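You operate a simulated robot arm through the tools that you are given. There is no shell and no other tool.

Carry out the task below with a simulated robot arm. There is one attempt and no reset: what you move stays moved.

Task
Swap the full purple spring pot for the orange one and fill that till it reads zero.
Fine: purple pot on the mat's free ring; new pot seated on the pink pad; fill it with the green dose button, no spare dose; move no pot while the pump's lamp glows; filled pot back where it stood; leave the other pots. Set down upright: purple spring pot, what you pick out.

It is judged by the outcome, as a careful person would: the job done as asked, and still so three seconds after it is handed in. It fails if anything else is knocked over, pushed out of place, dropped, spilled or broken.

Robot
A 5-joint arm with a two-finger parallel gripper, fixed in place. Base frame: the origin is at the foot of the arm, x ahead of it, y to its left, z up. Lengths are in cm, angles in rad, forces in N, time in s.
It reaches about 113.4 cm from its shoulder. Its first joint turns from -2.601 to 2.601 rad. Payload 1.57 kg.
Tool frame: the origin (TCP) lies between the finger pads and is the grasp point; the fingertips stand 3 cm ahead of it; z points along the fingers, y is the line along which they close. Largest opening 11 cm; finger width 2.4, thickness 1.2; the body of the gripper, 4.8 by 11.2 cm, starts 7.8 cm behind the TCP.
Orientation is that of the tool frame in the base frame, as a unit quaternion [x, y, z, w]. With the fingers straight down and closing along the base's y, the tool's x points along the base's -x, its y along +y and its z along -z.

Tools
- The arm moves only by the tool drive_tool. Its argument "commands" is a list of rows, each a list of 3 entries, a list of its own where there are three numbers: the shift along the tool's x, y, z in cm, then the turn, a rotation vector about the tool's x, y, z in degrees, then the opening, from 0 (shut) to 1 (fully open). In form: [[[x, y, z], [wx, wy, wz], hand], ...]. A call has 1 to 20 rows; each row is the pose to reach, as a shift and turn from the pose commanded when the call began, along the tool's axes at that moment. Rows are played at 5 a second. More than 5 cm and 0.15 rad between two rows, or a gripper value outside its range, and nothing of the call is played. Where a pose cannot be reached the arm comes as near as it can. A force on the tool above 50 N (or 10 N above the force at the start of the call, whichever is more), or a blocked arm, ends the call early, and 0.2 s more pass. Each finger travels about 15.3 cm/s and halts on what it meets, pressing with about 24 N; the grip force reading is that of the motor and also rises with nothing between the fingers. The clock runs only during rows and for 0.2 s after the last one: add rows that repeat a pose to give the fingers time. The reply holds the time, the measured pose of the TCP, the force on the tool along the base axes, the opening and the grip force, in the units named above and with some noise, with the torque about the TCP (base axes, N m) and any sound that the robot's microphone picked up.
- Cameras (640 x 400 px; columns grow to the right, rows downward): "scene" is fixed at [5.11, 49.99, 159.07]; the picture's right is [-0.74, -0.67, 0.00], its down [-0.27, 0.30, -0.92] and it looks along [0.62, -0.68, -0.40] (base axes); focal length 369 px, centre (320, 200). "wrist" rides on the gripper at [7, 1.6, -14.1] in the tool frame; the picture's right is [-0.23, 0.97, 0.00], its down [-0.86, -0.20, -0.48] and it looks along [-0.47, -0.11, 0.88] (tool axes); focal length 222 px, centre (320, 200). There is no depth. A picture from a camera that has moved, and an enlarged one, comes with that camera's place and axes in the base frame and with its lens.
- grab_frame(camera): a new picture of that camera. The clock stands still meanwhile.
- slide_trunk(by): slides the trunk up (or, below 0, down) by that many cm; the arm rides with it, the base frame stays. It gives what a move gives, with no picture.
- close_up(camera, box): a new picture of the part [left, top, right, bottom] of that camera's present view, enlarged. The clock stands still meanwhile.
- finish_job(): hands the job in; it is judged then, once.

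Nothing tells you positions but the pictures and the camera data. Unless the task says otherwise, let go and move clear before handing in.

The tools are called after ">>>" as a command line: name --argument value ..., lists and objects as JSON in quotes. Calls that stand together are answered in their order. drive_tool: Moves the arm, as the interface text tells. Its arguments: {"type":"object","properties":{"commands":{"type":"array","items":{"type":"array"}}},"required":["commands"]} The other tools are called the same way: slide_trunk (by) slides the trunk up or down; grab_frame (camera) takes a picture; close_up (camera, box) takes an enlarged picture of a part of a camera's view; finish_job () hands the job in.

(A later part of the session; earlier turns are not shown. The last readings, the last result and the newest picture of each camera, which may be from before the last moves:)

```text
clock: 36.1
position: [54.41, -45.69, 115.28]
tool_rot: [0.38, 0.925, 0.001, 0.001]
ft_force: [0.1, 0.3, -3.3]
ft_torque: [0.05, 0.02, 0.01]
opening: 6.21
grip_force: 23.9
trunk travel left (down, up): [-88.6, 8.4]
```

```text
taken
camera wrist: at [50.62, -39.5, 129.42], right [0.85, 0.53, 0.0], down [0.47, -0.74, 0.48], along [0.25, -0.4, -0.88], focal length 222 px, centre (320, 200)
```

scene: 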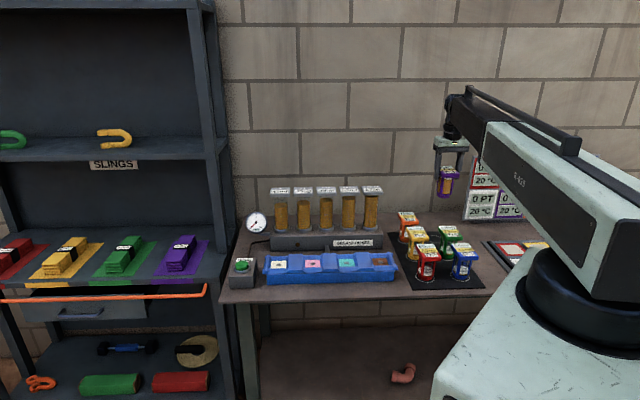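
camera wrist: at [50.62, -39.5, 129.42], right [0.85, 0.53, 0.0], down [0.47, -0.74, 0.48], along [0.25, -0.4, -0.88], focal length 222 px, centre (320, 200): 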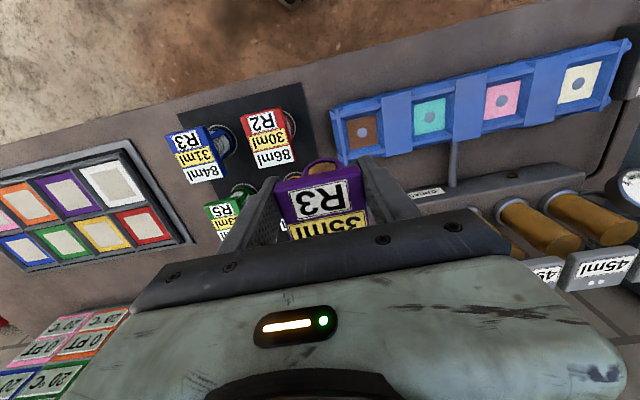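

Now the longer leg to the free ring, adding a 2.6° outward tilt at the end to reach it.

>>> drive_tool --commands '[[[-0.8, -0.75, 0], [0, 0, 0], 0.4], [[-2.4, -2.2, 0], [0, 0, 0], 0.4], [[-4.4, -4.1, 0], [0, 0, 0], 0.4], [[-6.4, -5.95, 0], [0, 0, 0], 0.4], [[-8.4, -7.8, 0], [0, 0, 0], 0.4], [[-10.4, -9.65, 0], [0, 0, 0], 0.4], [[-12.4, -11.5, 0], [0, 0, 0], 0.4], [[-14.4, -13.35, 0], [0.05, -0.3, 0], 0.4], [[-16.4, -15.2, 0], [0.15, -1, 0], 0.4], [[-18.2, -16.9, 0], [0.25, -1.6, 0], 0.4], [[-19.8, -18.4, -0.05], [0.32, -2.1, 0], 0.4], [[-21, -19.5, -0.05], [0.39, -2.57, 0], 0.4], [[-21.56, -20, -0.05], [0.39, -2.57, 0], 0.4], [[-21.56, -20, -0.05], [0.39, -2.57, 0], 0.4]]'

>>> grab_frame --camera "wrist"

>>> grab_frame --camera "scene"

>>> close_up --camera "scene" --box '[380, 140, 540, 290]'

```text
clock: 39.1
position: [55.78, -75.07, 115.28]
tool_rot: [0.379, 0.925, -0.011, 0.018]
ft_force: [0.1, -0.1, -1.6]
ft_torque: [0.04, 0.03, 0.0]
opening: 6.17
grip_force: 24.3
trunk travel left (down, up): [-88.6, 8.4]
```

```text
taken
camera wrist: at [51.55, -68.38, 129.1], right [0.85, 0.53, 0.0], down [0.45, -0.73, 0.52], along [0.28, -0.44, -0.86], focal length 222 px, centre (320, 200)
```

wrist: 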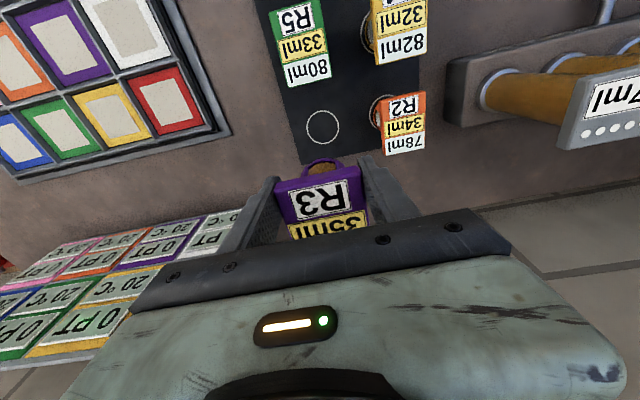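

```text
taken
```

scene: 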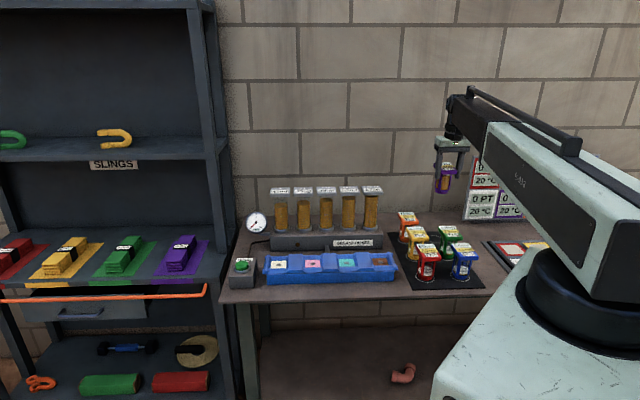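

```text
2.67 times, centred on (460, 215) of scene
camera zoom: at [5.11, 49.99, 159.07], right [-0.74, -0.67, 0.0], down [-0.27, 0.3, -0.92], along [0.62, -0.68, -0.4], focal length 983 px, centre (-53, 160)
```

zoom: 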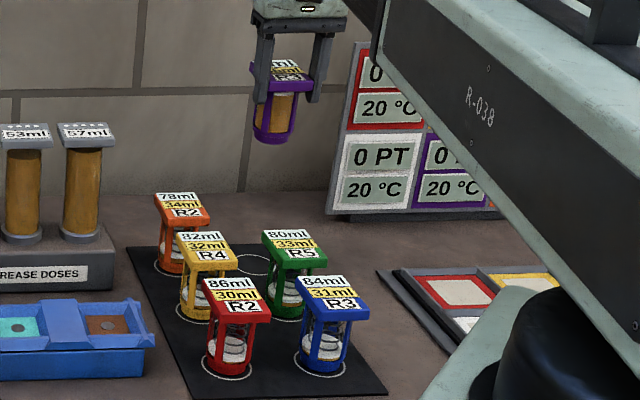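

The ring is visible just ahead of the held pot. I enlarge it to refine its position before lowering.

>>> close_up --camera "wrist" --box '[270, 90, 430, 190]'

```text
4.00 times, centred on (350, 140) of wrist
camera zoom: at [51.55, -68.38, 129.1], right [0.85, 0.53, 0.0], down [0.45, -0.73, 0.52], along [0.28, -0.44, -0.86], focal length 888 px, centre (200, 440)
```

zoom: 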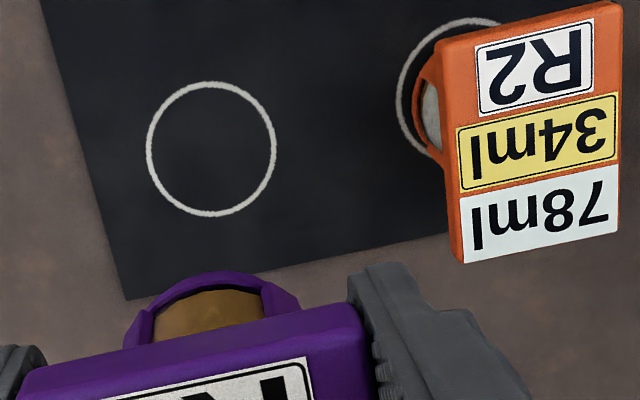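

Ring centre refined to (57.56, -76.58). I trim the position and tilt, then lower to about 3 cm above the mat.

>>> drive_tool --commands '[[[0.2, 0.07, -0.02], [-0.09, 0.55, 0], 0.4], [[0.37, 0.13, -0.02], [-0.17, 1.09, 0], 0.4], [[0.37, 0.13, -0.02], [-0.17, 1.09, 0], 0.4]]'

>>> slide_trunk --by -10

>>> grab_frame --camera "wrist"

>>> close_up --camera "scene" --box '[380, 160, 540, 290]'

```text
clock: 39.9
position: [55.57, -74.73, 115.23]
tool_rot: [0.38, 0.925, -0.007, 0.01]
ft_force: [0.8, 0.1, -3.0]
ft_torque: [0.05, 0.09, 0.04]
opening: 6.2
grip_force: 24.6
trunk travel left (down, up): [-88.6, 8.4]
```

```text
clock: 41.3
position: [55.62, -74.66, 105.23]
tool_rot: [0.38, 0.925, -0.006, 0.01]
ft_force: [-0.2, -0.7, -2.6]
ft_torque: [0.06, 0.02, 0.02]
opening: 6.18
grip_force: 24.2
trunk travel left (down, up): [-78.6, 18.4]
```

```text
taken
camera wrist: at [51.53, -68.21, 119.24], right [0.85, 0.53, 0.0], down [0.46, -0.73, 0.5], along [0.27, -0.42, -0.87], focal length 222 px, centre (320, 200)
```

wrist: 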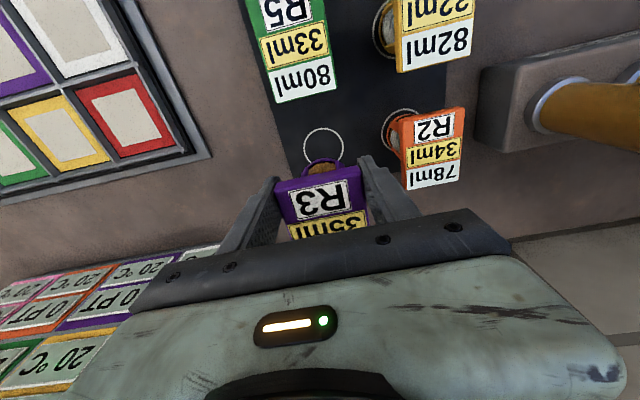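

```text
3.08 times, centred on (460, 225) of scene
camera zoom: at [5.11, 49.99, 159.07], right [-0.74, -0.67, 0.0], down [-0.27, 0.3, -0.92], along [0.62, -0.68, -0.4], focal length 1134 px, centre (-111, 123)
```

zoom: 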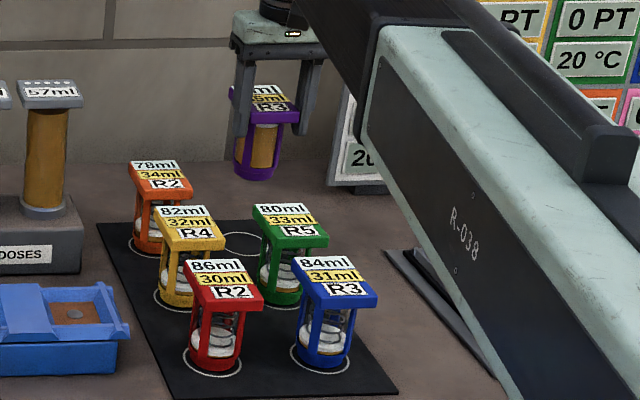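

Clearances look fine. Lowering further.

>>> slide_trunk --by -7.5

>>> grab_frame --camera "wrist"

>>> close_up --camera "wrist" --box '[260, 110, 380, 210]'

>>> close_up --camera "scene" --box '[400, 180, 500, 270]'

```text
clock: 42.4
position: [55.58, -74.54, 97.77]
tool_rot: [0.381, 0.925, -0.007, 0.011]
ft_force: [0.8, -0.3, -2.4]
ft_torque: [0.0, 0.01, 0.0]
opening: 6.17
grip_force: 23.4
trunk travel left (down, up): [-71.1, 25.9]
```

```text
taken
camera wrist: at [51.53, -68.21, 111.74], right [0.85, 0.53, 0.0], down [0.46, -0.73, 0.5], along [0.27, -0.42, -0.87], focal length 222 px, centre (320, 200)
```

wrist: 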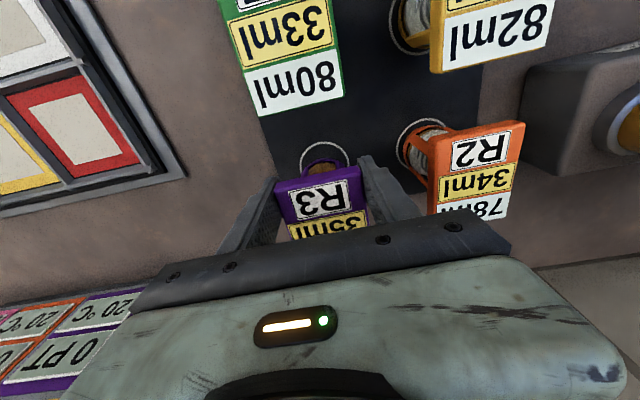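

```text
4.00 times, centred on (320, 160) of wrist
camera zoom: at [51.53, -68.21, 111.74], right [0.85, 0.53, 0.0], down [0.46, -0.73, 0.5], along [0.27, -0.42, -0.87], focal length 888 px, centre (320, 360)
```

zoom: 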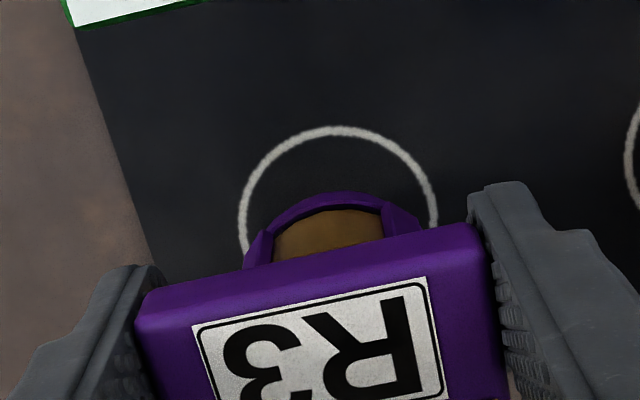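

```text
4.44 times, centred on (450, 225) of scene
camera zoom: at [5.11, 49.99, 159.07], right [-0.74, -0.67, 0.0], down [-0.27, 0.3, -0.92], along [0.62, -0.68, -0.4], focal length 1638 px, centre (-258, 89)
```

zoom: 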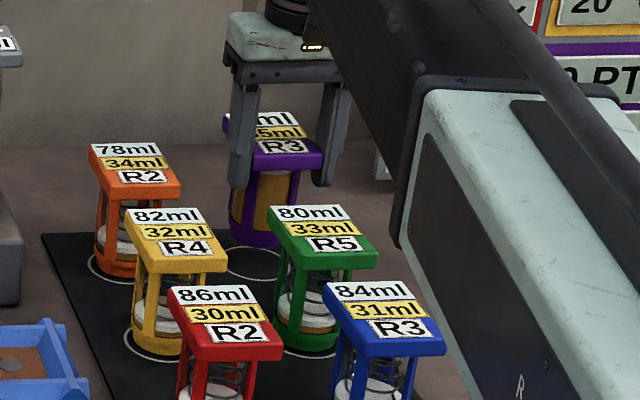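

The pot is about 3 cm above the ring. I'll lower to just above the mat and compare the pot's rim to the ring before touching down.

>>> slide_trunk --by -2

>>> close_up --camera "wrist" --box '[260, 110, 380, 210]'

>>> close_up --camera "scene" --box '[400, 180, 500, 270]'

```text
clock: 43.0
position: [55.66, -74.65, 95.72]
tool_rot: [0.38, 0.925, -0.006, 0.01]
ft_force: [-0.2, -0.1, -3.0]
ft_torque: [0.06, 0.06, 0.03]
opening: 6.17
grip_force: 23.9
trunk travel left (down, up): [-69.1, 27.9]
```

```text
4.00 times, centred on (320, 160) of wrist
camera zoom: at [51.53, -68.21, 109.73], right [0.85, 0.53, 0.0], down [0.46, -0.73, 0.5], along [0.27, -0.42, -0.87], focal length 888 px, centre (320, 360)
```

zoom: 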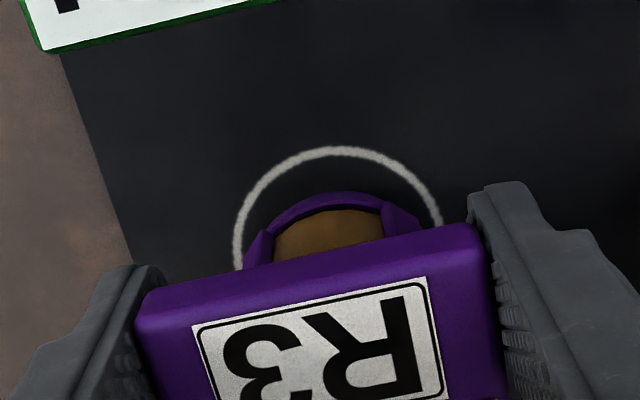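

```text
4.44 times, centred on (450, 225) of scene
camera zoom: at [5.11, 49.99, 159.07], right [-0.74, -0.67, 0.0], down [-0.27, 0.3, -0.92], along [0.62, -0.68, -0.4], focal length 1638 px, centre (-258, 89)
```

zoom: 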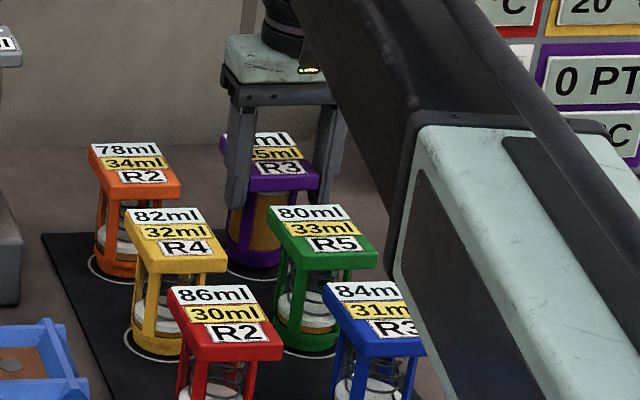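

The pot looks about 0.2–0.4 cm too far back of the ring centre, so I trim by 0.25 cm, then lower in small steps to contact.

>>> drive_tool --commands '[[[0.25, 0, 0], [0, 0, 0], 0.4], [[0.25, 0, 0], [0, 0, 0], 0.4]]'

>>> slide_trunk --by -0.4

>>> slide_trunk --by -0.15

```text
clock: 43.6
position: [55.45, -74.46, 95.66]
tool_rot: [0.38, 0.925, -0.007, 0.011]
ft_force: [-0.5, -0.5, -2.5]
ft_torque: [0.03, 0.03, -0.05]
opening: 6.2
grip_force: 24.1
trunk travel left (down, up): [-69.1, 27.9]
```

```text
clock: 44.2
position: [55.4, -74.49, 95.29]
tool_rot: [0.381, 0.925, -0.006, 0.011]
ft_force: [-0.4, 0.1, -2.3]
ft_torque: [0.09, 0.06, 0.02]
opening: 6.2
grip_force: 23.8
trunk travel left (down, up): [-68.7, 28.3]
```

```text
clock: 44.7
position: [55.38, -74.43, 95.22]
tool_rot: [0.381, 0.925, -0.005, 0.011]
ft_force: [-0.5, -0.1, -1.8]
ft_torque: [0.03, 0.03, 0.01]
opening: 6.17
grip_force: 24.3
trunk travel left (down, up): [-68.5, 28.5]
```

>>> slide_trunk --by -0.15

>>> slide_trunk --by -0.12

>>> close_up --camera "scene" --box '[400, 180, 500, 270]'

>>> close_up --camera "wrist" --box '[260, 110, 380, 210]'

```text
clock: 45.2
position: [55.43, -74.41, 95.15]
tool_rot: [0.38, 0.925, -0.007, 0.012]
ft_force: [1.4, -2.3, 9.8]
ft_torque: [-0.29, -0.3, -0.03]
opening: 6.17
grip_force: 23.4
trunk travel left (down, up): [-68.4, 28.6]
```

```text
clock: 45.7
position: [55.47, -74.39, 95.13]
tool_rot: [0.38, 0.925, -0.006, 0.012]
ft_force: [1.6, -2.6, 17.4]
ft_torque: [-0.3, -0.25, -0.01]
opening: 6.16
grip_force: 24.1
trunk travel left (down, up): [-68.2, 28.8]
```

```text
4.44 times, centred on (450, 225) of scene
camera zoom: at [5.11, 49.99, 159.07], right [-0.74, -0.67, 0.0], down [-0.27, 0.3, -0.92], along [0.62, -0.68, -0.4], focal length 1638 px, centre (-258, 89)
```

zoom: 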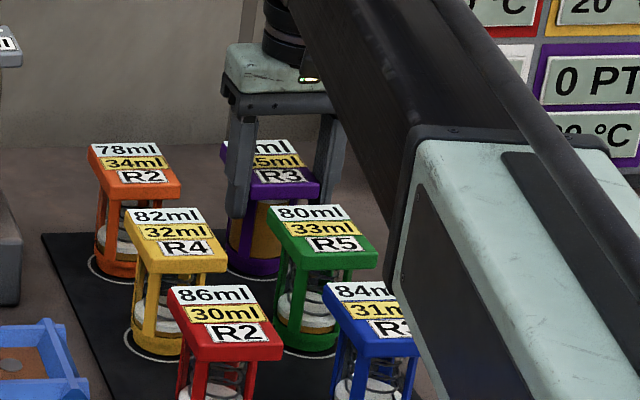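

```text
4.00 times, centred on (320, 160) of wrist
camera zoom: at [51.24, -67.91, 109.06], right [0.85, 0.53, 0.0], down [0.46, -0.73, 0.5], along [0.27, -0.42, -0.86], focal length 888 px, centre (320, 360)
```

zoom: 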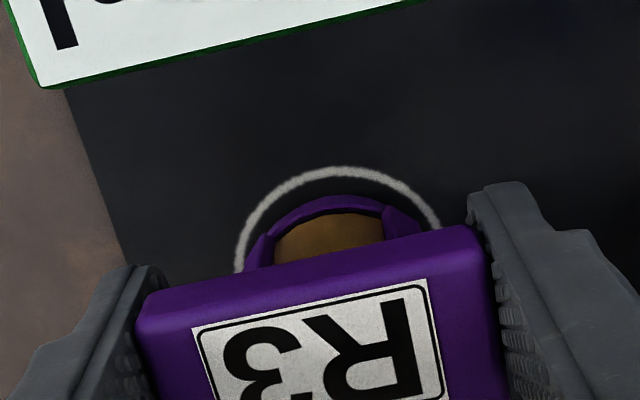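

Contact is firm and the pot sits well within the ring. I ease the pressure, then open the fingers slowly.

>>> slide_trunk --by 0.12

>>> drive_tool --commands '[[[0, 0, 0], [0, 0, 0], 0.56], [[0, 0, 0], [0, 0, 0], 0.58], [[0, 0, 0], [0, 0, 0], 0.62], [[0, 0, 0], [0, 0, 0], 0.68], [[0, 0, 0], [0, 0, 0], 0.75], [[0, 0, 0], [0, 0, 0], 0.75]]'

>>> close_up --camera "wrist" --box '[220, 90, 420, 230]'

>>> close_up --camera "scene" --box '[400, 180, 500, 270]'

```text
clock: 46.2
position: [55.32, -74.37, 95.13]
tool_rot: [0.38, 0.925, -0.006, 0.01]
ft_force: [-2.5, 1.2, 3.3]
ft_torque: [0.17, 0.21, 0.04]
opening: 6.19
grip_force: 24.0
trunk travel left (down, up): [-68.4, 28.6]
```

```text
clock: 47.6
position: [55.44, -74.41, 95.08]
tool_rot: [0.38, 0.925, -0.007, 0.011]
ft_force: [-0.1, -0.3, 0.3]
ft_torque: [0.0, 0.02, -0.02]
opening: 8.23
grip_force: 0.0
trunk travel left (down, up): [-68.4, 28.6]
```

```text
2.86 times, centred on (320, 160) of wrist
camera zoom: at [51.34, -68.01, 109.05], right [0.85, 0.53, 0.0], down [0.46, -0.73, 0.5], along [0.27, -0.42, -0.87], focal length 635 px, centre (320, 314)
```

zoom: 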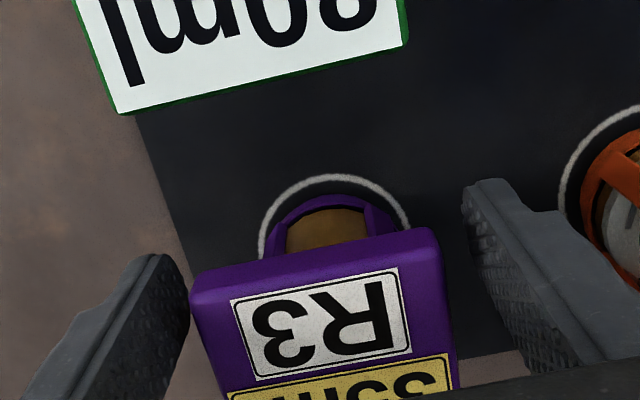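

```text
4.44 times, centred on (450, 225) of scene
camera zoom: at [5.11, 49.99, 159.07], right [-0.74, -0.67, 0.0], down [-0.27, 0.3, -0.92], along [0.62, -0.68, -0.4], focal length 1638 px, centre (-258, 89)
```

zoom: 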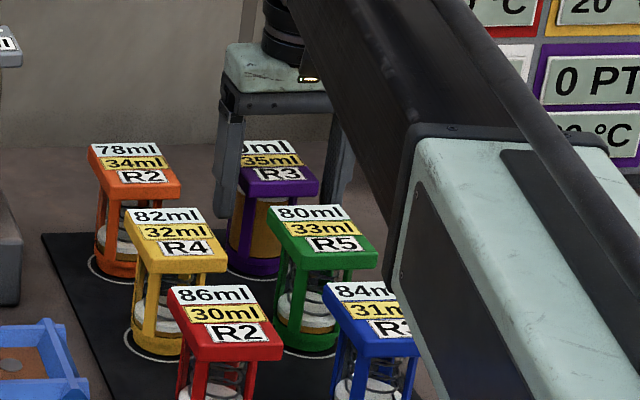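

The purple pot stands upright in the ring, released. I raise straight up and move over to the orange pot, tool vertical again.

>>> slide_trunk --by 14

>>> drive_tool --commands '[[[0, 1, -0.1], [-0.05, 0.3, 0], 0.75], [[-0.15, 3.5, -0.1], [-0.1, 0.7, 0], 0.75], [[-0.3, 6.5, -0.1], [-0.17, 1.1, 0], 0.75], [[-0.45, 9.5, -0.1], [-0.23, 1.48, 0], 0.75], [[-0.55, 11.95, -0.1], [-0.23, 1.48, 0], 0.75], [[-0.55, 11.95, -0.1], [-0.23, 1.48, 0], 0.75]]'

>>> grab_frame --camera "wrist"

>>> close_up --camera "scene" --box '[380, 170, 520, 290]'

```text
clock: 49.3
position: [55.54, -74.41, 109.11]
tool_rot: [0.38, 0.925, -0.006, 0.011]
ft_force: [-0.3, 0.5, -0.5]
ft_torque: [0.01, 0.01, 0.02]
opening: 8.25
grip_force: 0.0
trunk travel left (down, up): [-82.4, 14.6]
```

```text
clock: 50.7
position: [64.17, -66.3, 109.06]
tool_rot: [0.381, 0.925, 0.0, 0.001]
ft_force: [1.0, 0.2, -0.6]
ft_torque: [-0.02, 0.01, -0.01]
opening: 8.26
grip_force: 0.0
trunk travel left (down, up): [-82.4, 14.6]
```

```text
taken
camera wrist: at [60.33, -60.14, 123.24], right [0.85, 0.53, 0.0], down [0.47, -0.74, 0.48], along [0.25, -0.4, -0.88], focal length 222 px, centre (320, 200)
```

wrist: 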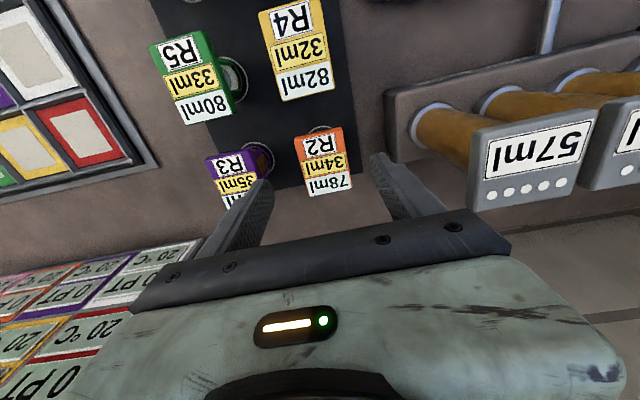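

```text
3.33 times, centred on (450, 230) of scene
camera zoom: at [5.11, 49.99, 159.07], right [-0.74, -0.67, 0.0], down [-0.27, 0.3, -0.92], along [0.62, -0.68, -0.4], focal length 1229 px, centre (-113, 100)
```

zoom: 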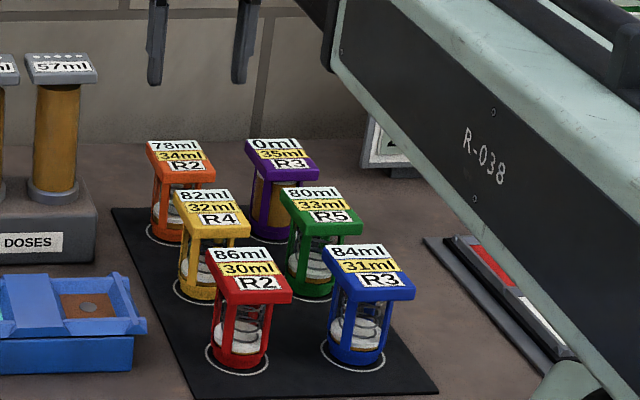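

>>> close_up --camera "wrist" --box '[260, 110, 400, 210]'

>>> close_up --camera "wrist" --box '[180, 110, 300, 210]'

```text
4.00 times, centred on (330, 160) of wrist
camera zoom: at [60.33, -60.14, 123.24], right [0.85, 0.53, 0.0], down [0.47, -0.74, 0.48], along [0.25, -0.4, -0.88], focal length 888 px, centre (280, 360)
```

zoom: 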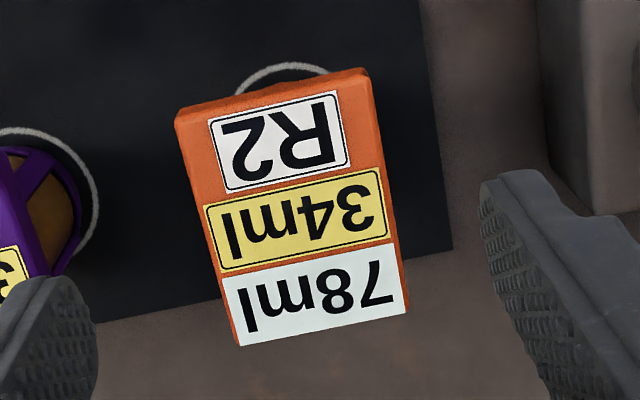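

```text
4.00 times, centred on (240, 160) of wrist
camera zoom: at [60.33, -60.14, 123.24], right [0.85, 0.53, 0.0], down [0.47, -0.74, 0.48], along [0.25, -0.4, -0.88], focal length 888 px, centre (640, 360)
```

zoom: 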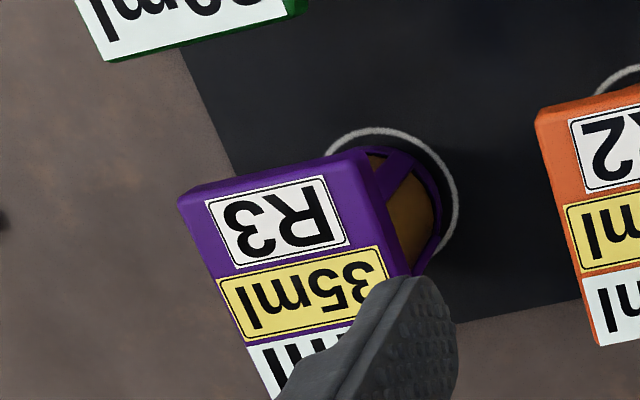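

Orange cap centre measures (66.0, -68.1) at 45°. The gripper is about 2.6 cm in front of its centre, which keeps the tool vertical within reach. I lower around the cap.

>>> drive_tool --commands '[[[-0.1, -0.05, 0], [0, 0, 0], 0.75], [[-0.1, -0.05, 0], [0, 0, 0], 0.75]]'

>>> slide_trunk --by -9

>>> grab_frame --camera "wrist"

>>> close_up --camera "scene" --box '[380, 170, 520, 290]'

```text
clock: 51.3
position: [64.22, -66.39, 108.99]
tool_rot: [0.379, 0.925, 0.0, 0.0]
ft_force: [0.0, -0.1, -0.8]
ft_torque: [-0.01, 0.01, 0.01]
opening: 8.23
grip_force: 0.1
trunk travel left (down, up): [-82.4, 14.6]
```

```text
clock: 52.5
position: [64.27, -66.49, 100.04]
tool_rot: [0.38, 0.925, 0.001, 0.0]
ft_force: [0.6, -0.7, -0.2]
ft_torque: [0.01, 0.0, 0.03]
opening: 8.23
grip_force: 0.1
trunk travel left (down, up): [-73.4, 23.6]
```

```text
taken
camera wrist: at [60.34, -60.29, 114.24], right [0.85, 0.53, 0.0], down [0.47, -0.74, 0.48], along [0.25, -0.4, -0.88], focal length 222 px, centre (320, 200)
```

wrist: 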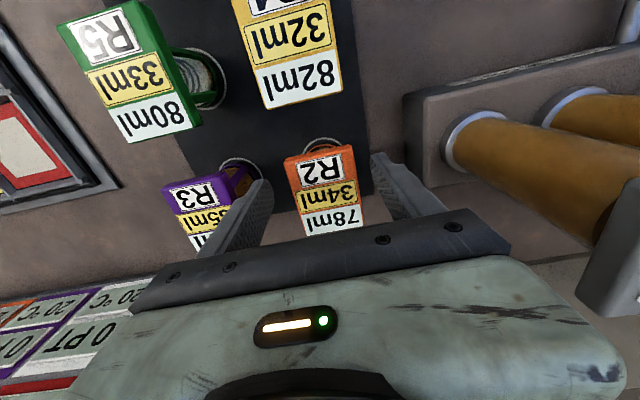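

```text
3.33 times, centred on (450, 230) of scene
camera zoom: at [5.11, 49.99, 159.07], right [-0.74, -0.67, 0.0], down [-0.27, 0.3, -0.92], along [0.62, -0.68, -0.4], focal length 1229 px, centre (-113, 100)
```

zoom: 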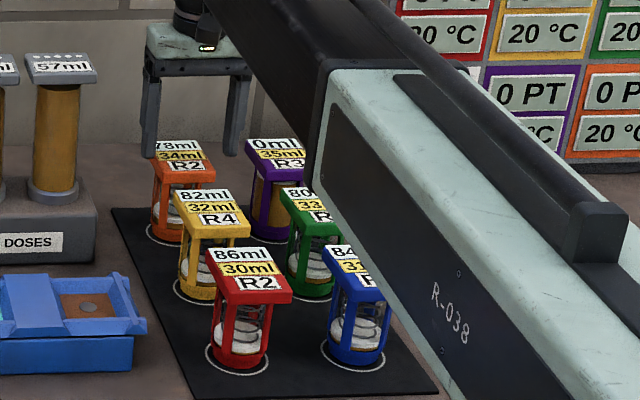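

Centred between the fingers. Lowering the rest and closing.

>>> slide_trunk --by -4.95

>>> drive_tool --commands '[[[0, 0, 0], [0, 0, 0], 0.66], [[0, 0, 0], [0, 0, 0], 0.59], [[0, 0, 0], [0, 0, 0], 0.53], [[0, 0, 0], [0, 0, 0], 0.4], [[0, 0, 0], [0, 0, 0], 0.4], [[0, 0, 0], [0, 0, 0], 0.4]]'

>>> slide_trunk --by 3

>>> close_up --camera "scene" --box '[380, 170, 520, 290]'

>>> grab_frame --camera "wrist"

```text
clock: 53.5
position: [64.22, -66.4, 95.03]
tool_rot: [0.38, 0.925, 0.001, 0.0]
ft_force: [0.1, -0.8, 0.1]
ft_torque: [-0.01, 0.03, 0.0]
opening: 8.28
grip_force: 0.0
trunk travel left (down, up): [-68.4, 28.6]
```

```text
clock: 54.9
position: [64.26, -66.52, 95.12]
tool_rot: [0.38, 0.925, 0.001, 0.0]
ft_force: [0.2, 1.8, 0.5]
ft_torque: [0.13, 0.0, 0.02]
opening: 6.15
grip_force: 23.7
trunk travel left (down, up): [-68.4, 28.6]
```

```text
clock: 55.6
position: [64.26, -66.51, 97.98]
tool_rot: [0.38, 0.925, 0.0, -0.002]
ft_force: [1.1, 0.5, -2.2]
ft_torque: [0.04, 0.05, 0.01]
opening: 6.18
grip_force: 23.7
trunk travel left (down, up): [-71.4, 25.6]
```

```text
3.33 times, centred on (450, 230) of scene
camera zoom: at [5.11, 49.99, 159.07], right [-0.74, -0.67, 0.0], down [-0.27, 0.3, -0.92], along [0.62, -0.68, -0.4], focal length 1229 px, centre (-113, 100)
```

zoom: 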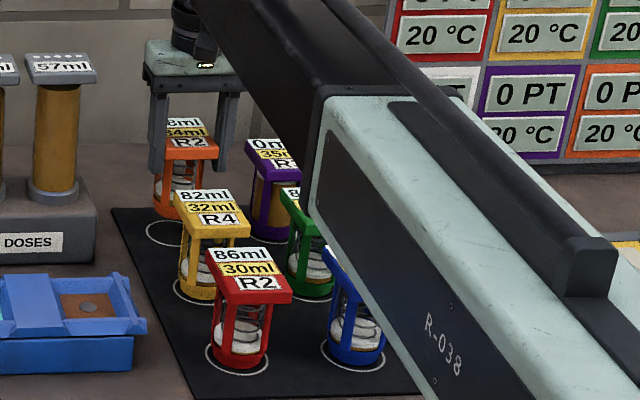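

```text
taken
camera wrist: at [60.37, -60.31, 112.26], right [0.85, 0.53, 0.0], down [0.47, -0.74, 0.48], along [0.25, -0.4, -0.88], focal length 222 px, centre (320, 200)
```

wrist: 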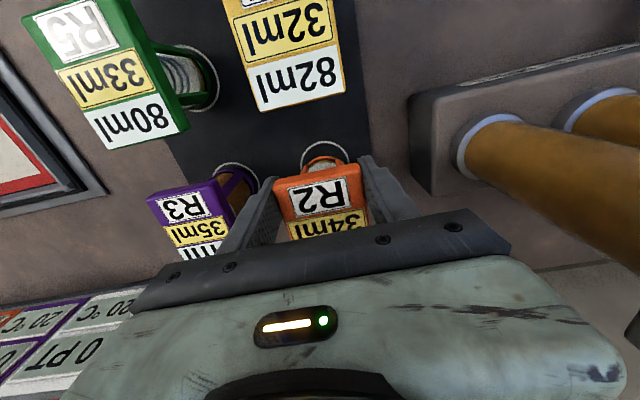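

The orange pot lifts level and its ring is showing beneath. I raise it high, pull back over the mat's front, then carry it along the tray line to the pink pad.

>>> slide_trunk --by 17.2

>>> drive_tool --commands '[[[0.8, 0, 0], [0, 0, 0], 0.4], [[2.5, 0, 0], [0, 0, 0], 0.4], [[5, 0, 0], [0, 0, 0], 0.4], [[7.5, 0, 0], [0, 0, 0], 0.4], [[10, 0, 0], [0, 0, 0], 0.4], [[12.5, 0, 0], [0, 0, 0], 0.4], [[15, 0, 0], [0, 0, 0], 0.4], [[17.5, 0.5, 0], [0, 0, 0], 0.4], [[19.5, 1.5, 0], [0, 0, 0], 0.4], [[20.6, 3.5, 0], [0, 0, 0], 0.4], [[21, 6, 0], [0, 0, 0], 0.4], [[21, 8, 0], [0, 0, 0], 0.4], [[21, 9, 0], [0, 0, 0], 0.4], [[21, 9, 0], [0, 0, 0], 0.4]]'

>>> grab_frame --camera "wrist"

>>> grab_frame --camera "scene"

```text
clock: 57.5
position: [64.22, -66.57, 115.31]
tool_rot: [0.38, 0.925, 0.0, -0.001]
ft_force: [-0.4, 0.4, -2.9]
ft_torque: [0.04, 0.04, 0.0]
opening: 6.18
grip_force: 24.0
trunk travel left (down, up): [-88.6, 8.4]
```

```text
clock: 60.5
position: [55.66, -45.28, 115.27]
tool_rot: [0.38, 0.925, 0.0, 0.0]
ft_force: [0.4, 0.6, -2.3]
ft_torque: [0.02, 0.02, -0.01]
opening: 6.17
grip_force: 23.9
trunk travel left (down, up): [-88.6, 8.4]
```

```text
taken
camera wrist: at [51.75, -39.18, 129.48], right [0.85, 0.53, 0.0], down [0.47, -0.74, 0.48], along [0.25, -0.4, -0.88], focal length 222 px, centre (320, 200)
```

wrist: 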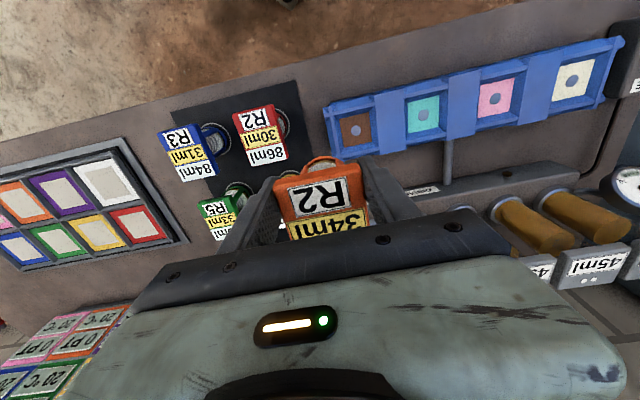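

```text
taken
```

scene: 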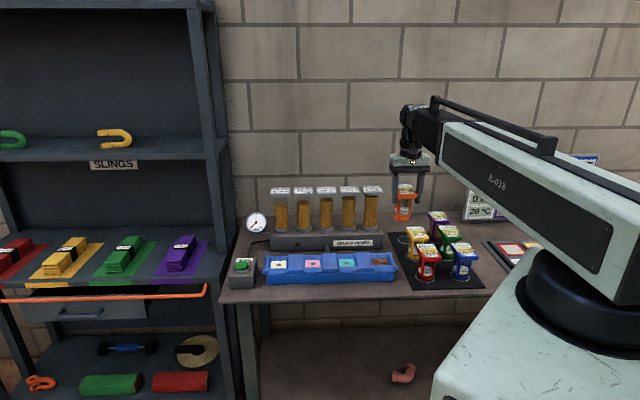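

>>> drive_tool --commands '[[[0, 1, 0], [0, 0, 0], 0.4], [[0, 3, 0], [0, 0, 0], 0.4], [[0.05, 6, 0], [0, 0, 0], 0.4], [[0.1, 9, 0], [0, 0, 0], 0.4], [[0.1, 12, 0], [0, 0, 0], 0.4], [[0.1, 15, 0], [0, 0, 0], 0.4], [[0.15, 18, 0], [0, 0, 0], 0.4], [[0.2, 21, 0], [0, 0, 0], 0.4], [[0.2, 24, 0], [0, 0, 0], 0.4], [[0.2, 26.5, 0], [0, 0, 0], 0.4], [[0.2, 28.2, 0], [0, 0, 0], 0.4], [[0.2, 28.95, 0], [0, 0, 0], 0.4], [[0.2, 28.95, 0], [0, 0, 0], 0.4]]'

>>> grab_frame --camera "wrist"

>>> close_up --camera "scene" --box '[240, 150, 400, 290]'

```text
clock: 63.3
position: [75.79, -24.51, 115.39]
tool_rot: [0.38, 0.925, 0.0, 0.0]
ft_force: [0.8, 0.1, -2.3]
ft_torque: [0.01, 0.04, -0.03]
opening: 6.2
grip_force: 23.8
trunk travel left (down, up): [-88.6, 8.4]
```

```text
taken
camera wrist: at [71.95, -18.42, 129.47], right [0.85, 0.53, 0.0], down [0.47, -0.74, 0.48], along [0.25, -0.4, -0.88], focal length 222 px, centre (320, 200)
```

wrist: 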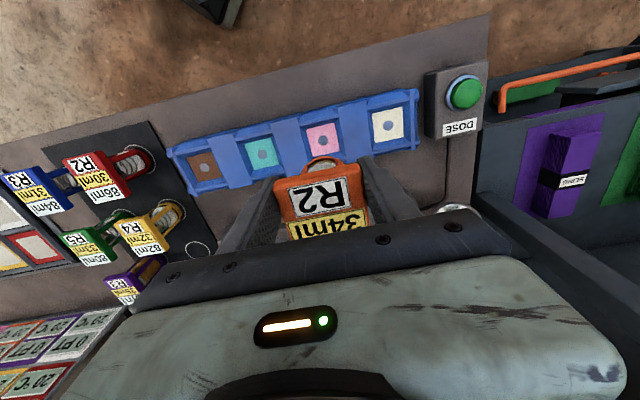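

```text
2.86 times, centred on (320, 220) of scene
camera zoom: at [5.11, 49.99, 159.07], right [-0.74, -0.67, 0.0], down [-0.27, 0.3, -0.92], along [0.62, -0.68, -0.4], focal length 1053 px, centre (320, 143)
```

zoom: 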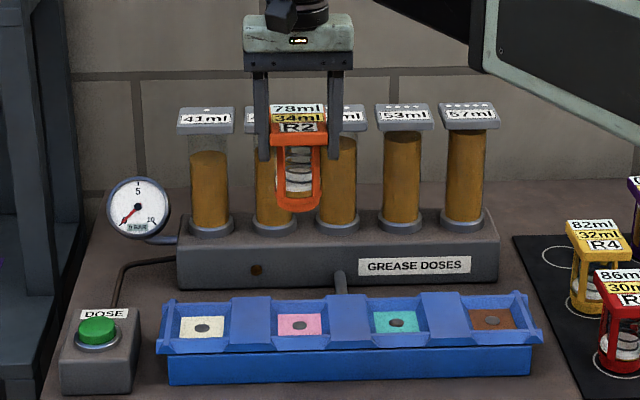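

>>> close_up --camera "wrist" --box '[260, 90, 400, 180]'

```text
4.44 times, centred on (330, 135) of wrist
camera zoom: at [71.95, -18.42, 129.47], right [0.85, 0.53, 0.0], down [0.47, -0.74, 0.48], along [0.25, -0.4, -0.88], focal length 987 px, centre (276, 489)
```

zoom: 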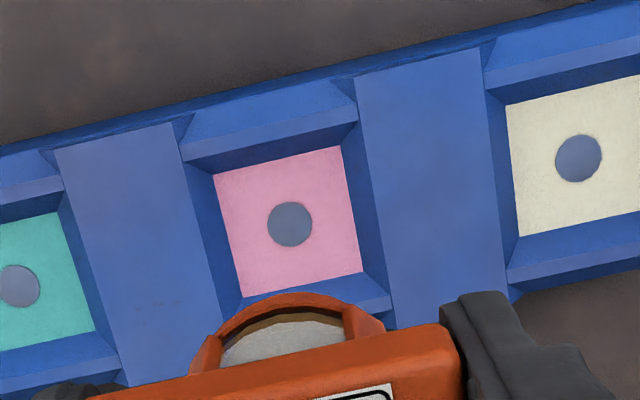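

The pink pad's centre is (77.56, -26.25), and the orange pot is right above it. Lowering in stages.

>>> slide_trunk --by -13.5

>>> close_up --camera "wrist" --box '[250, 100, 410, 200]'

>>> close_up --camera "scene" --box '[255, 185, 375, 285]'

```text
clock: 65.0
position: [75.76, -24.69, 101.72]
tool_rot: [0.38, 0.925, 0.0, -0.001]
ft_force: [0.9, -0.9, -2.1]
ft_torque: [0.04, 0.03, 0.02]
opening: 6.21
grip_force: 24.0
trunk travel left (down, up): [-75.1, 21.9]
```

```text
4.00 times, centred on (330, 150) of wrist
camera zoom: at [71.93, -18.44, 115.98], right [0.85, 0.53, 0.0], down [0.47, -0.74, 0.48], along [0.25, -0.4, -0.88], focal length 888 px, centre (280, 400)
```

zoom: 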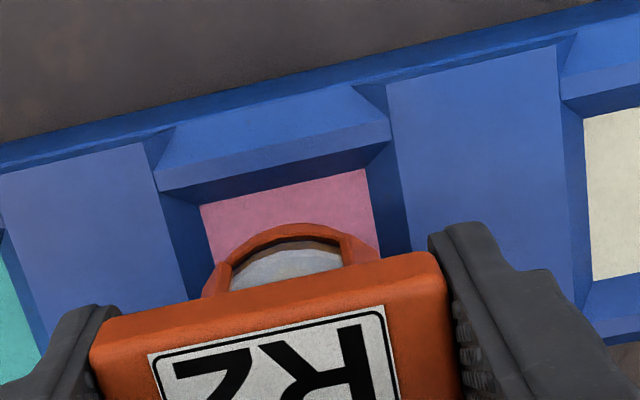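

```text
4.00 times, centred on (315, 235) of scene
camera zoom: at [5.11, 49.99, 159.07], right [-0.74, -0.67, 0.0], down [-0.27, 0.3, -0.92], along [0.62, -0.68, -0.4], focal length 1474 px, centre (340, 60)
```

zoom: 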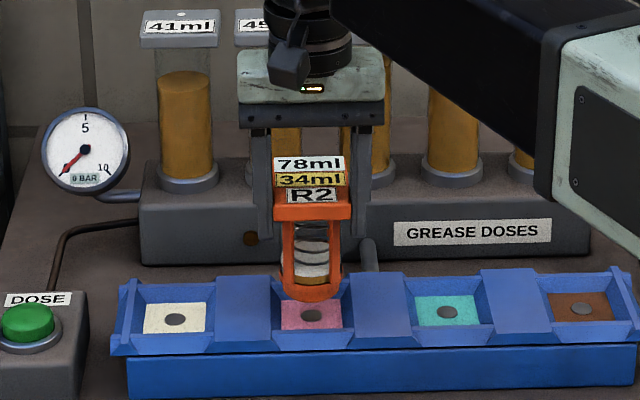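

>>> slide_trunk --by -2.1

>>> slide_trunk --by -0.3

>>> slide_trunk --by -0.12

>>> close_up --camera "scene" --box '[255, 185, 375, 285]'

>>> close_up --camera "wrist" --box '[250, 100, 410, 200]'

```text
clock: 65.6
position: [75.67, -24.38, 99.76]
tool_rot: [0.38, 0.925, -0.001, 0.0]
ft_force: [0.1, 0.0, -2.3]
ft_torque: [0.0, 0.07, -0.05]
opening: 6.18
grip_force: 24.2
trunk travel left (down, up): [-73.0, 24.0]
```

```text
clock: 66.2
position: [75.81, -24.59, 99.35]
tool_rot: [0.38, 0.925, 0.001, -0.001]
ft_force: [0.3, 0.0, -2.2]
ft_torque: [0.04, 0.01, -0.03]
opening: 6.18
grip_force: 23.6
trunk travel left (down, up): [-72.7, 24.3]
```

```text
clock: 66.7
position: [75.85, -24.61, 99.2]
tool_rot: [0.38, 0.925, 0.001, -0.001]
ft_force: [-0.8, 0.3, -2.4]
ft_torque: [0.04, 0.07, -0.04]
opening: 6.2
grip_force: 23.9
trunk travel left (down, up): [-72.6, 24.4]
```

```text
4.00 times, centred on (315, 235) of scene
camera zoom: at [5.11, 49.99, 159.07], right [-0.74, -0.67, 0.0], down [-0.27, 0.3, -0.92], along [0.62, -0.68, -0.4], focal length 1474 px, centre (340, 60)
```

zoom: 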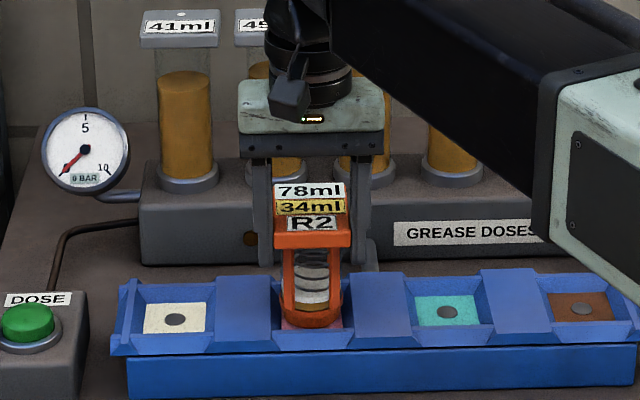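

```text
4.00 times, centred on (330, 150) of wrist
camera zoom: at [71.94, -18.44, 113.45], right [0.85, 0.53, 0.0], down [0.47, -0.74, 0.48], along [0.25, -0.4, -0.88], focal length 888 px, centre (280, 400)
```

zoom: 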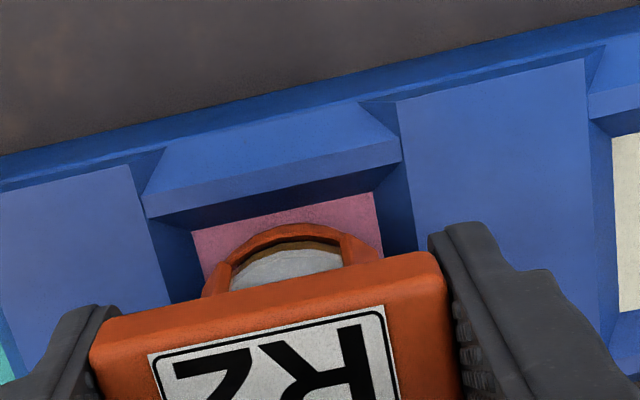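

Just above the pad still, no contact force. Lowering in smaller steps.

>>> slide_trunk --by -0.1

>>> slide_trunk --by -0.1

```text
clock: 67.2
position: [75.79, -24.57, 99.28]
tool_rot: [0.379, 0.925, 0.001, 0.0]
ft_force: [1.8, -0.9, 4.5]
ft_torque: [-0.26, -0.18, 0.05]
opening: 6.18
grip_force: 23.9
trunk travel left (down, up): [-72.5, 24.5]
```

```text
clock: 67.7
position: [75.74, -24.42, 99.22]
tool_rot: [0.38, 0.925, 0.0, 0.0]
ft_force: [5.2, -0.3, 17.4]
ft_torque: [-0.23, -0.39, 0.06]
opening: 6.17
grip_force: 24.3
trunk travel left (down, up): [-72.4, 24.6]
```

Contact made and firm. I ease back, release, and look.

>>> slide_trunk --by 0.1

>>> drive_tool --commands '[[[0, 0, 0], [0, 0, 0], 0.56], [[0, 0, 0], [0, 0, 0], 0.58], [[0, 0, 0], [0, 0, 0], 0.62], [[0, 0, 0], [0, 0, 0], 0.68], [[0, 0, 0], [0, 0, 0], 0.75], [[0, 0, 0], [0, 0, 0], 0.75]]'

>>> close_up --camera "scene" --box '[225, 175, 385, 295]'

>>> close_up --camera "wrist" --box '[220, 90, 420, 230]'

```text
clock: 68.2
position: [75.73, -24.56, 99.12]
tool_rot: [0.38, 0.925, 0.001, -0.001]
ft_force: [2.0, 0.6, 3.3]
ft_torque: [0.06, -0.07, 0.06]
opening: 6.16
grip_force: 24.1
trunk travel left (down, up): [-72.5, 24.5]
```

```text
clock: 69.6
position: [75.78, -24.58, 99.06]
tool_rot: [0.38, 0.925, 0.0, 0.0]
ft_force: [0.9, -0.2, 0.3]
ft_torque: [0.04, -0.03, -0.01]
opening: 8.25
grip_force: 0.1
trunk travel left (down, up): [-72.5, 24.5]
```

```text
3.33 times, centred on (305, 235) of scene
camera zoom: at [5.11, 49.99, 159.07], right [-0.74, -0.67, 0.0], down [-0.27, 0.3, -0.92], along [0.62, -0.68, -0.4], focal length 1229 px, centre (370, 83)
```

zoom: 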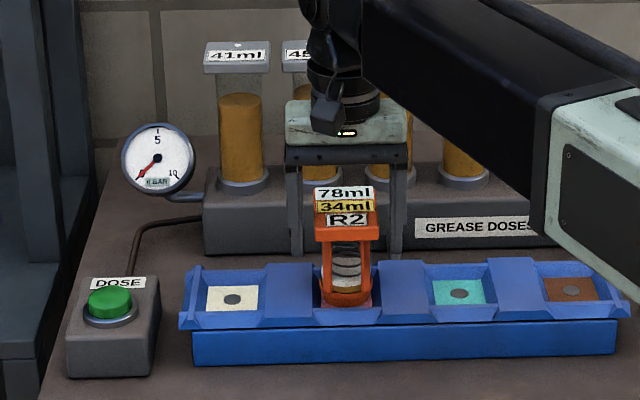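

```text
2.86 times, centred on (320, 160) of wrist
camera zoom: at [71.92, -18.44, 113.36], right [0.85, 0.53, 0.0], down [0.47, -0.74, 0.48], along [0.25, -0.4, -0.88], focal length 635 px, centre (320, 314)
```

zoom: 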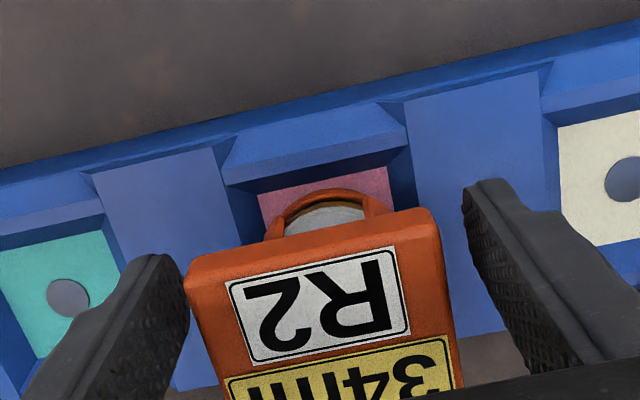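

The orange pot is seated on the pink pad and released. I raise the gripper clear, then check the surroundings of the dose button, since a shelf post stands close to it.

>>> slide_trunk --by 16

>>> close_up --camera "scene" --box '[150, 120, 330, 300]'

>>> grab_frame --camera "wrist"

>>> close_up --camera "wrist" --box '[400, 20, 640, 220]'

```text
clock: 71.4
position: [75.73, -24.61, 115.23]
tool_rot: [0.38, 0.925, 0.0, 0.0]
ft_force: [0.1, -0.1, 0.1]
ft_torque: [-0.02, 0.01, -0.01]
opening: 8.26
grip_force: 0.1
trunk travel left (down, up): [-88.5, 8.5]
```

```text
2.22 times, centred on (240, 210) of scene
camera zoom: at [5.11, 49.99, 159.07], right [-0.74, -0.67, 0.0], down [-0.27, 0.3, -0.92], along [0.62, -0.68, -0.4], focal length 819 px, centre (498, 178)
```

zoom: 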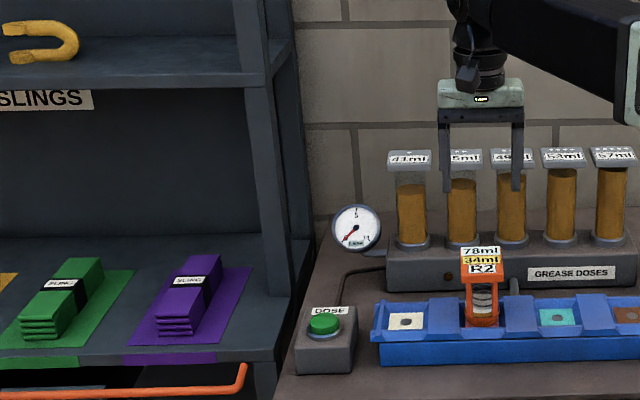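

```text
taken
camera wrist: at [71.93, -18.44, 129.36], right [0.85, 0.53, 0.0], down [0.47, -0.74, 0.48], along [0.25, -0.4, -0.88], focal length 222 px, centre (320, 200)
```

wrist: 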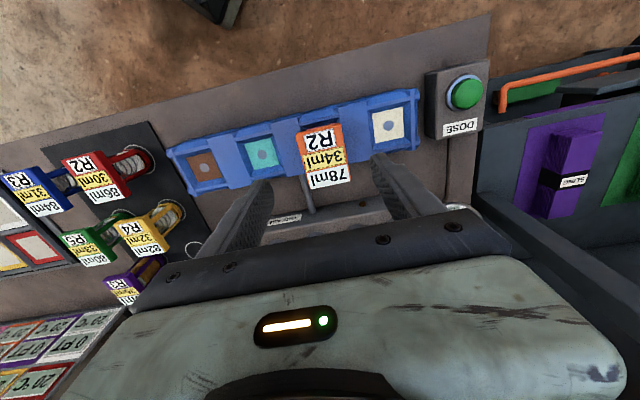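

```text
2.00 times, centred on (520, 120) of wrist
camera zoom: at [71.93, -18.44, 129.36], right [0.85, 0.53, 0.0], down [0.47, -0.74, 0.48], along [0.25, -0.4, -0.88], focal length 444 px, centre (-80, 360)
```

zoom: 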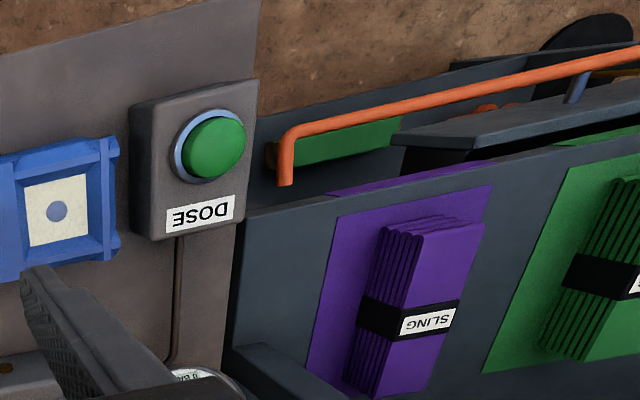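

>>> close_up --camera "scene" --box '[170, 160, 270, 300]'

>>> close_up --camera "scene" --box '[160, 0, 280, 120]'

```text
2.86 times, centred on (220, 230) of scene
camera zoom: at [5.11, 49.99, 159.07], right [-0.74, -0.67, 0.0], down [-0.27, 0.3, -0.92], along [0.62, -0.68, -0.4], focal length 1053 px, centre (606, 114)
```

zoom: 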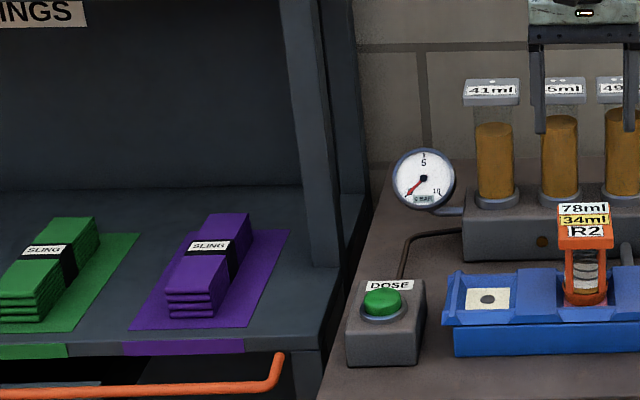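

```text
3.33 times, centred on (220, 60) of scene
camera zoom: at [5.11, 49.99, 159.07], right [-0.74, -0.67, 0.0], down [-0.27, 0.3, -0.92], along [0.62, -0.68, -0.4], focal length 1229 px, centre (653, 667)
```

zoom: 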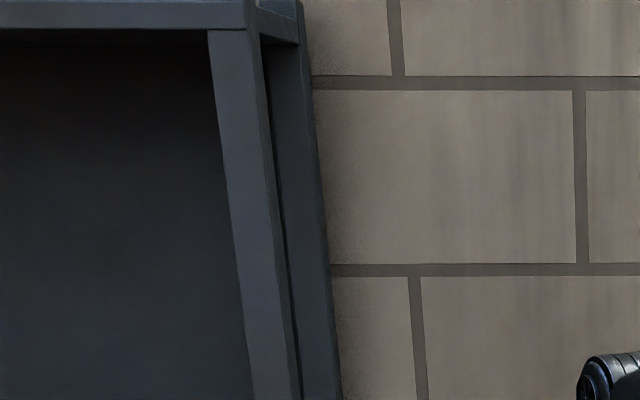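

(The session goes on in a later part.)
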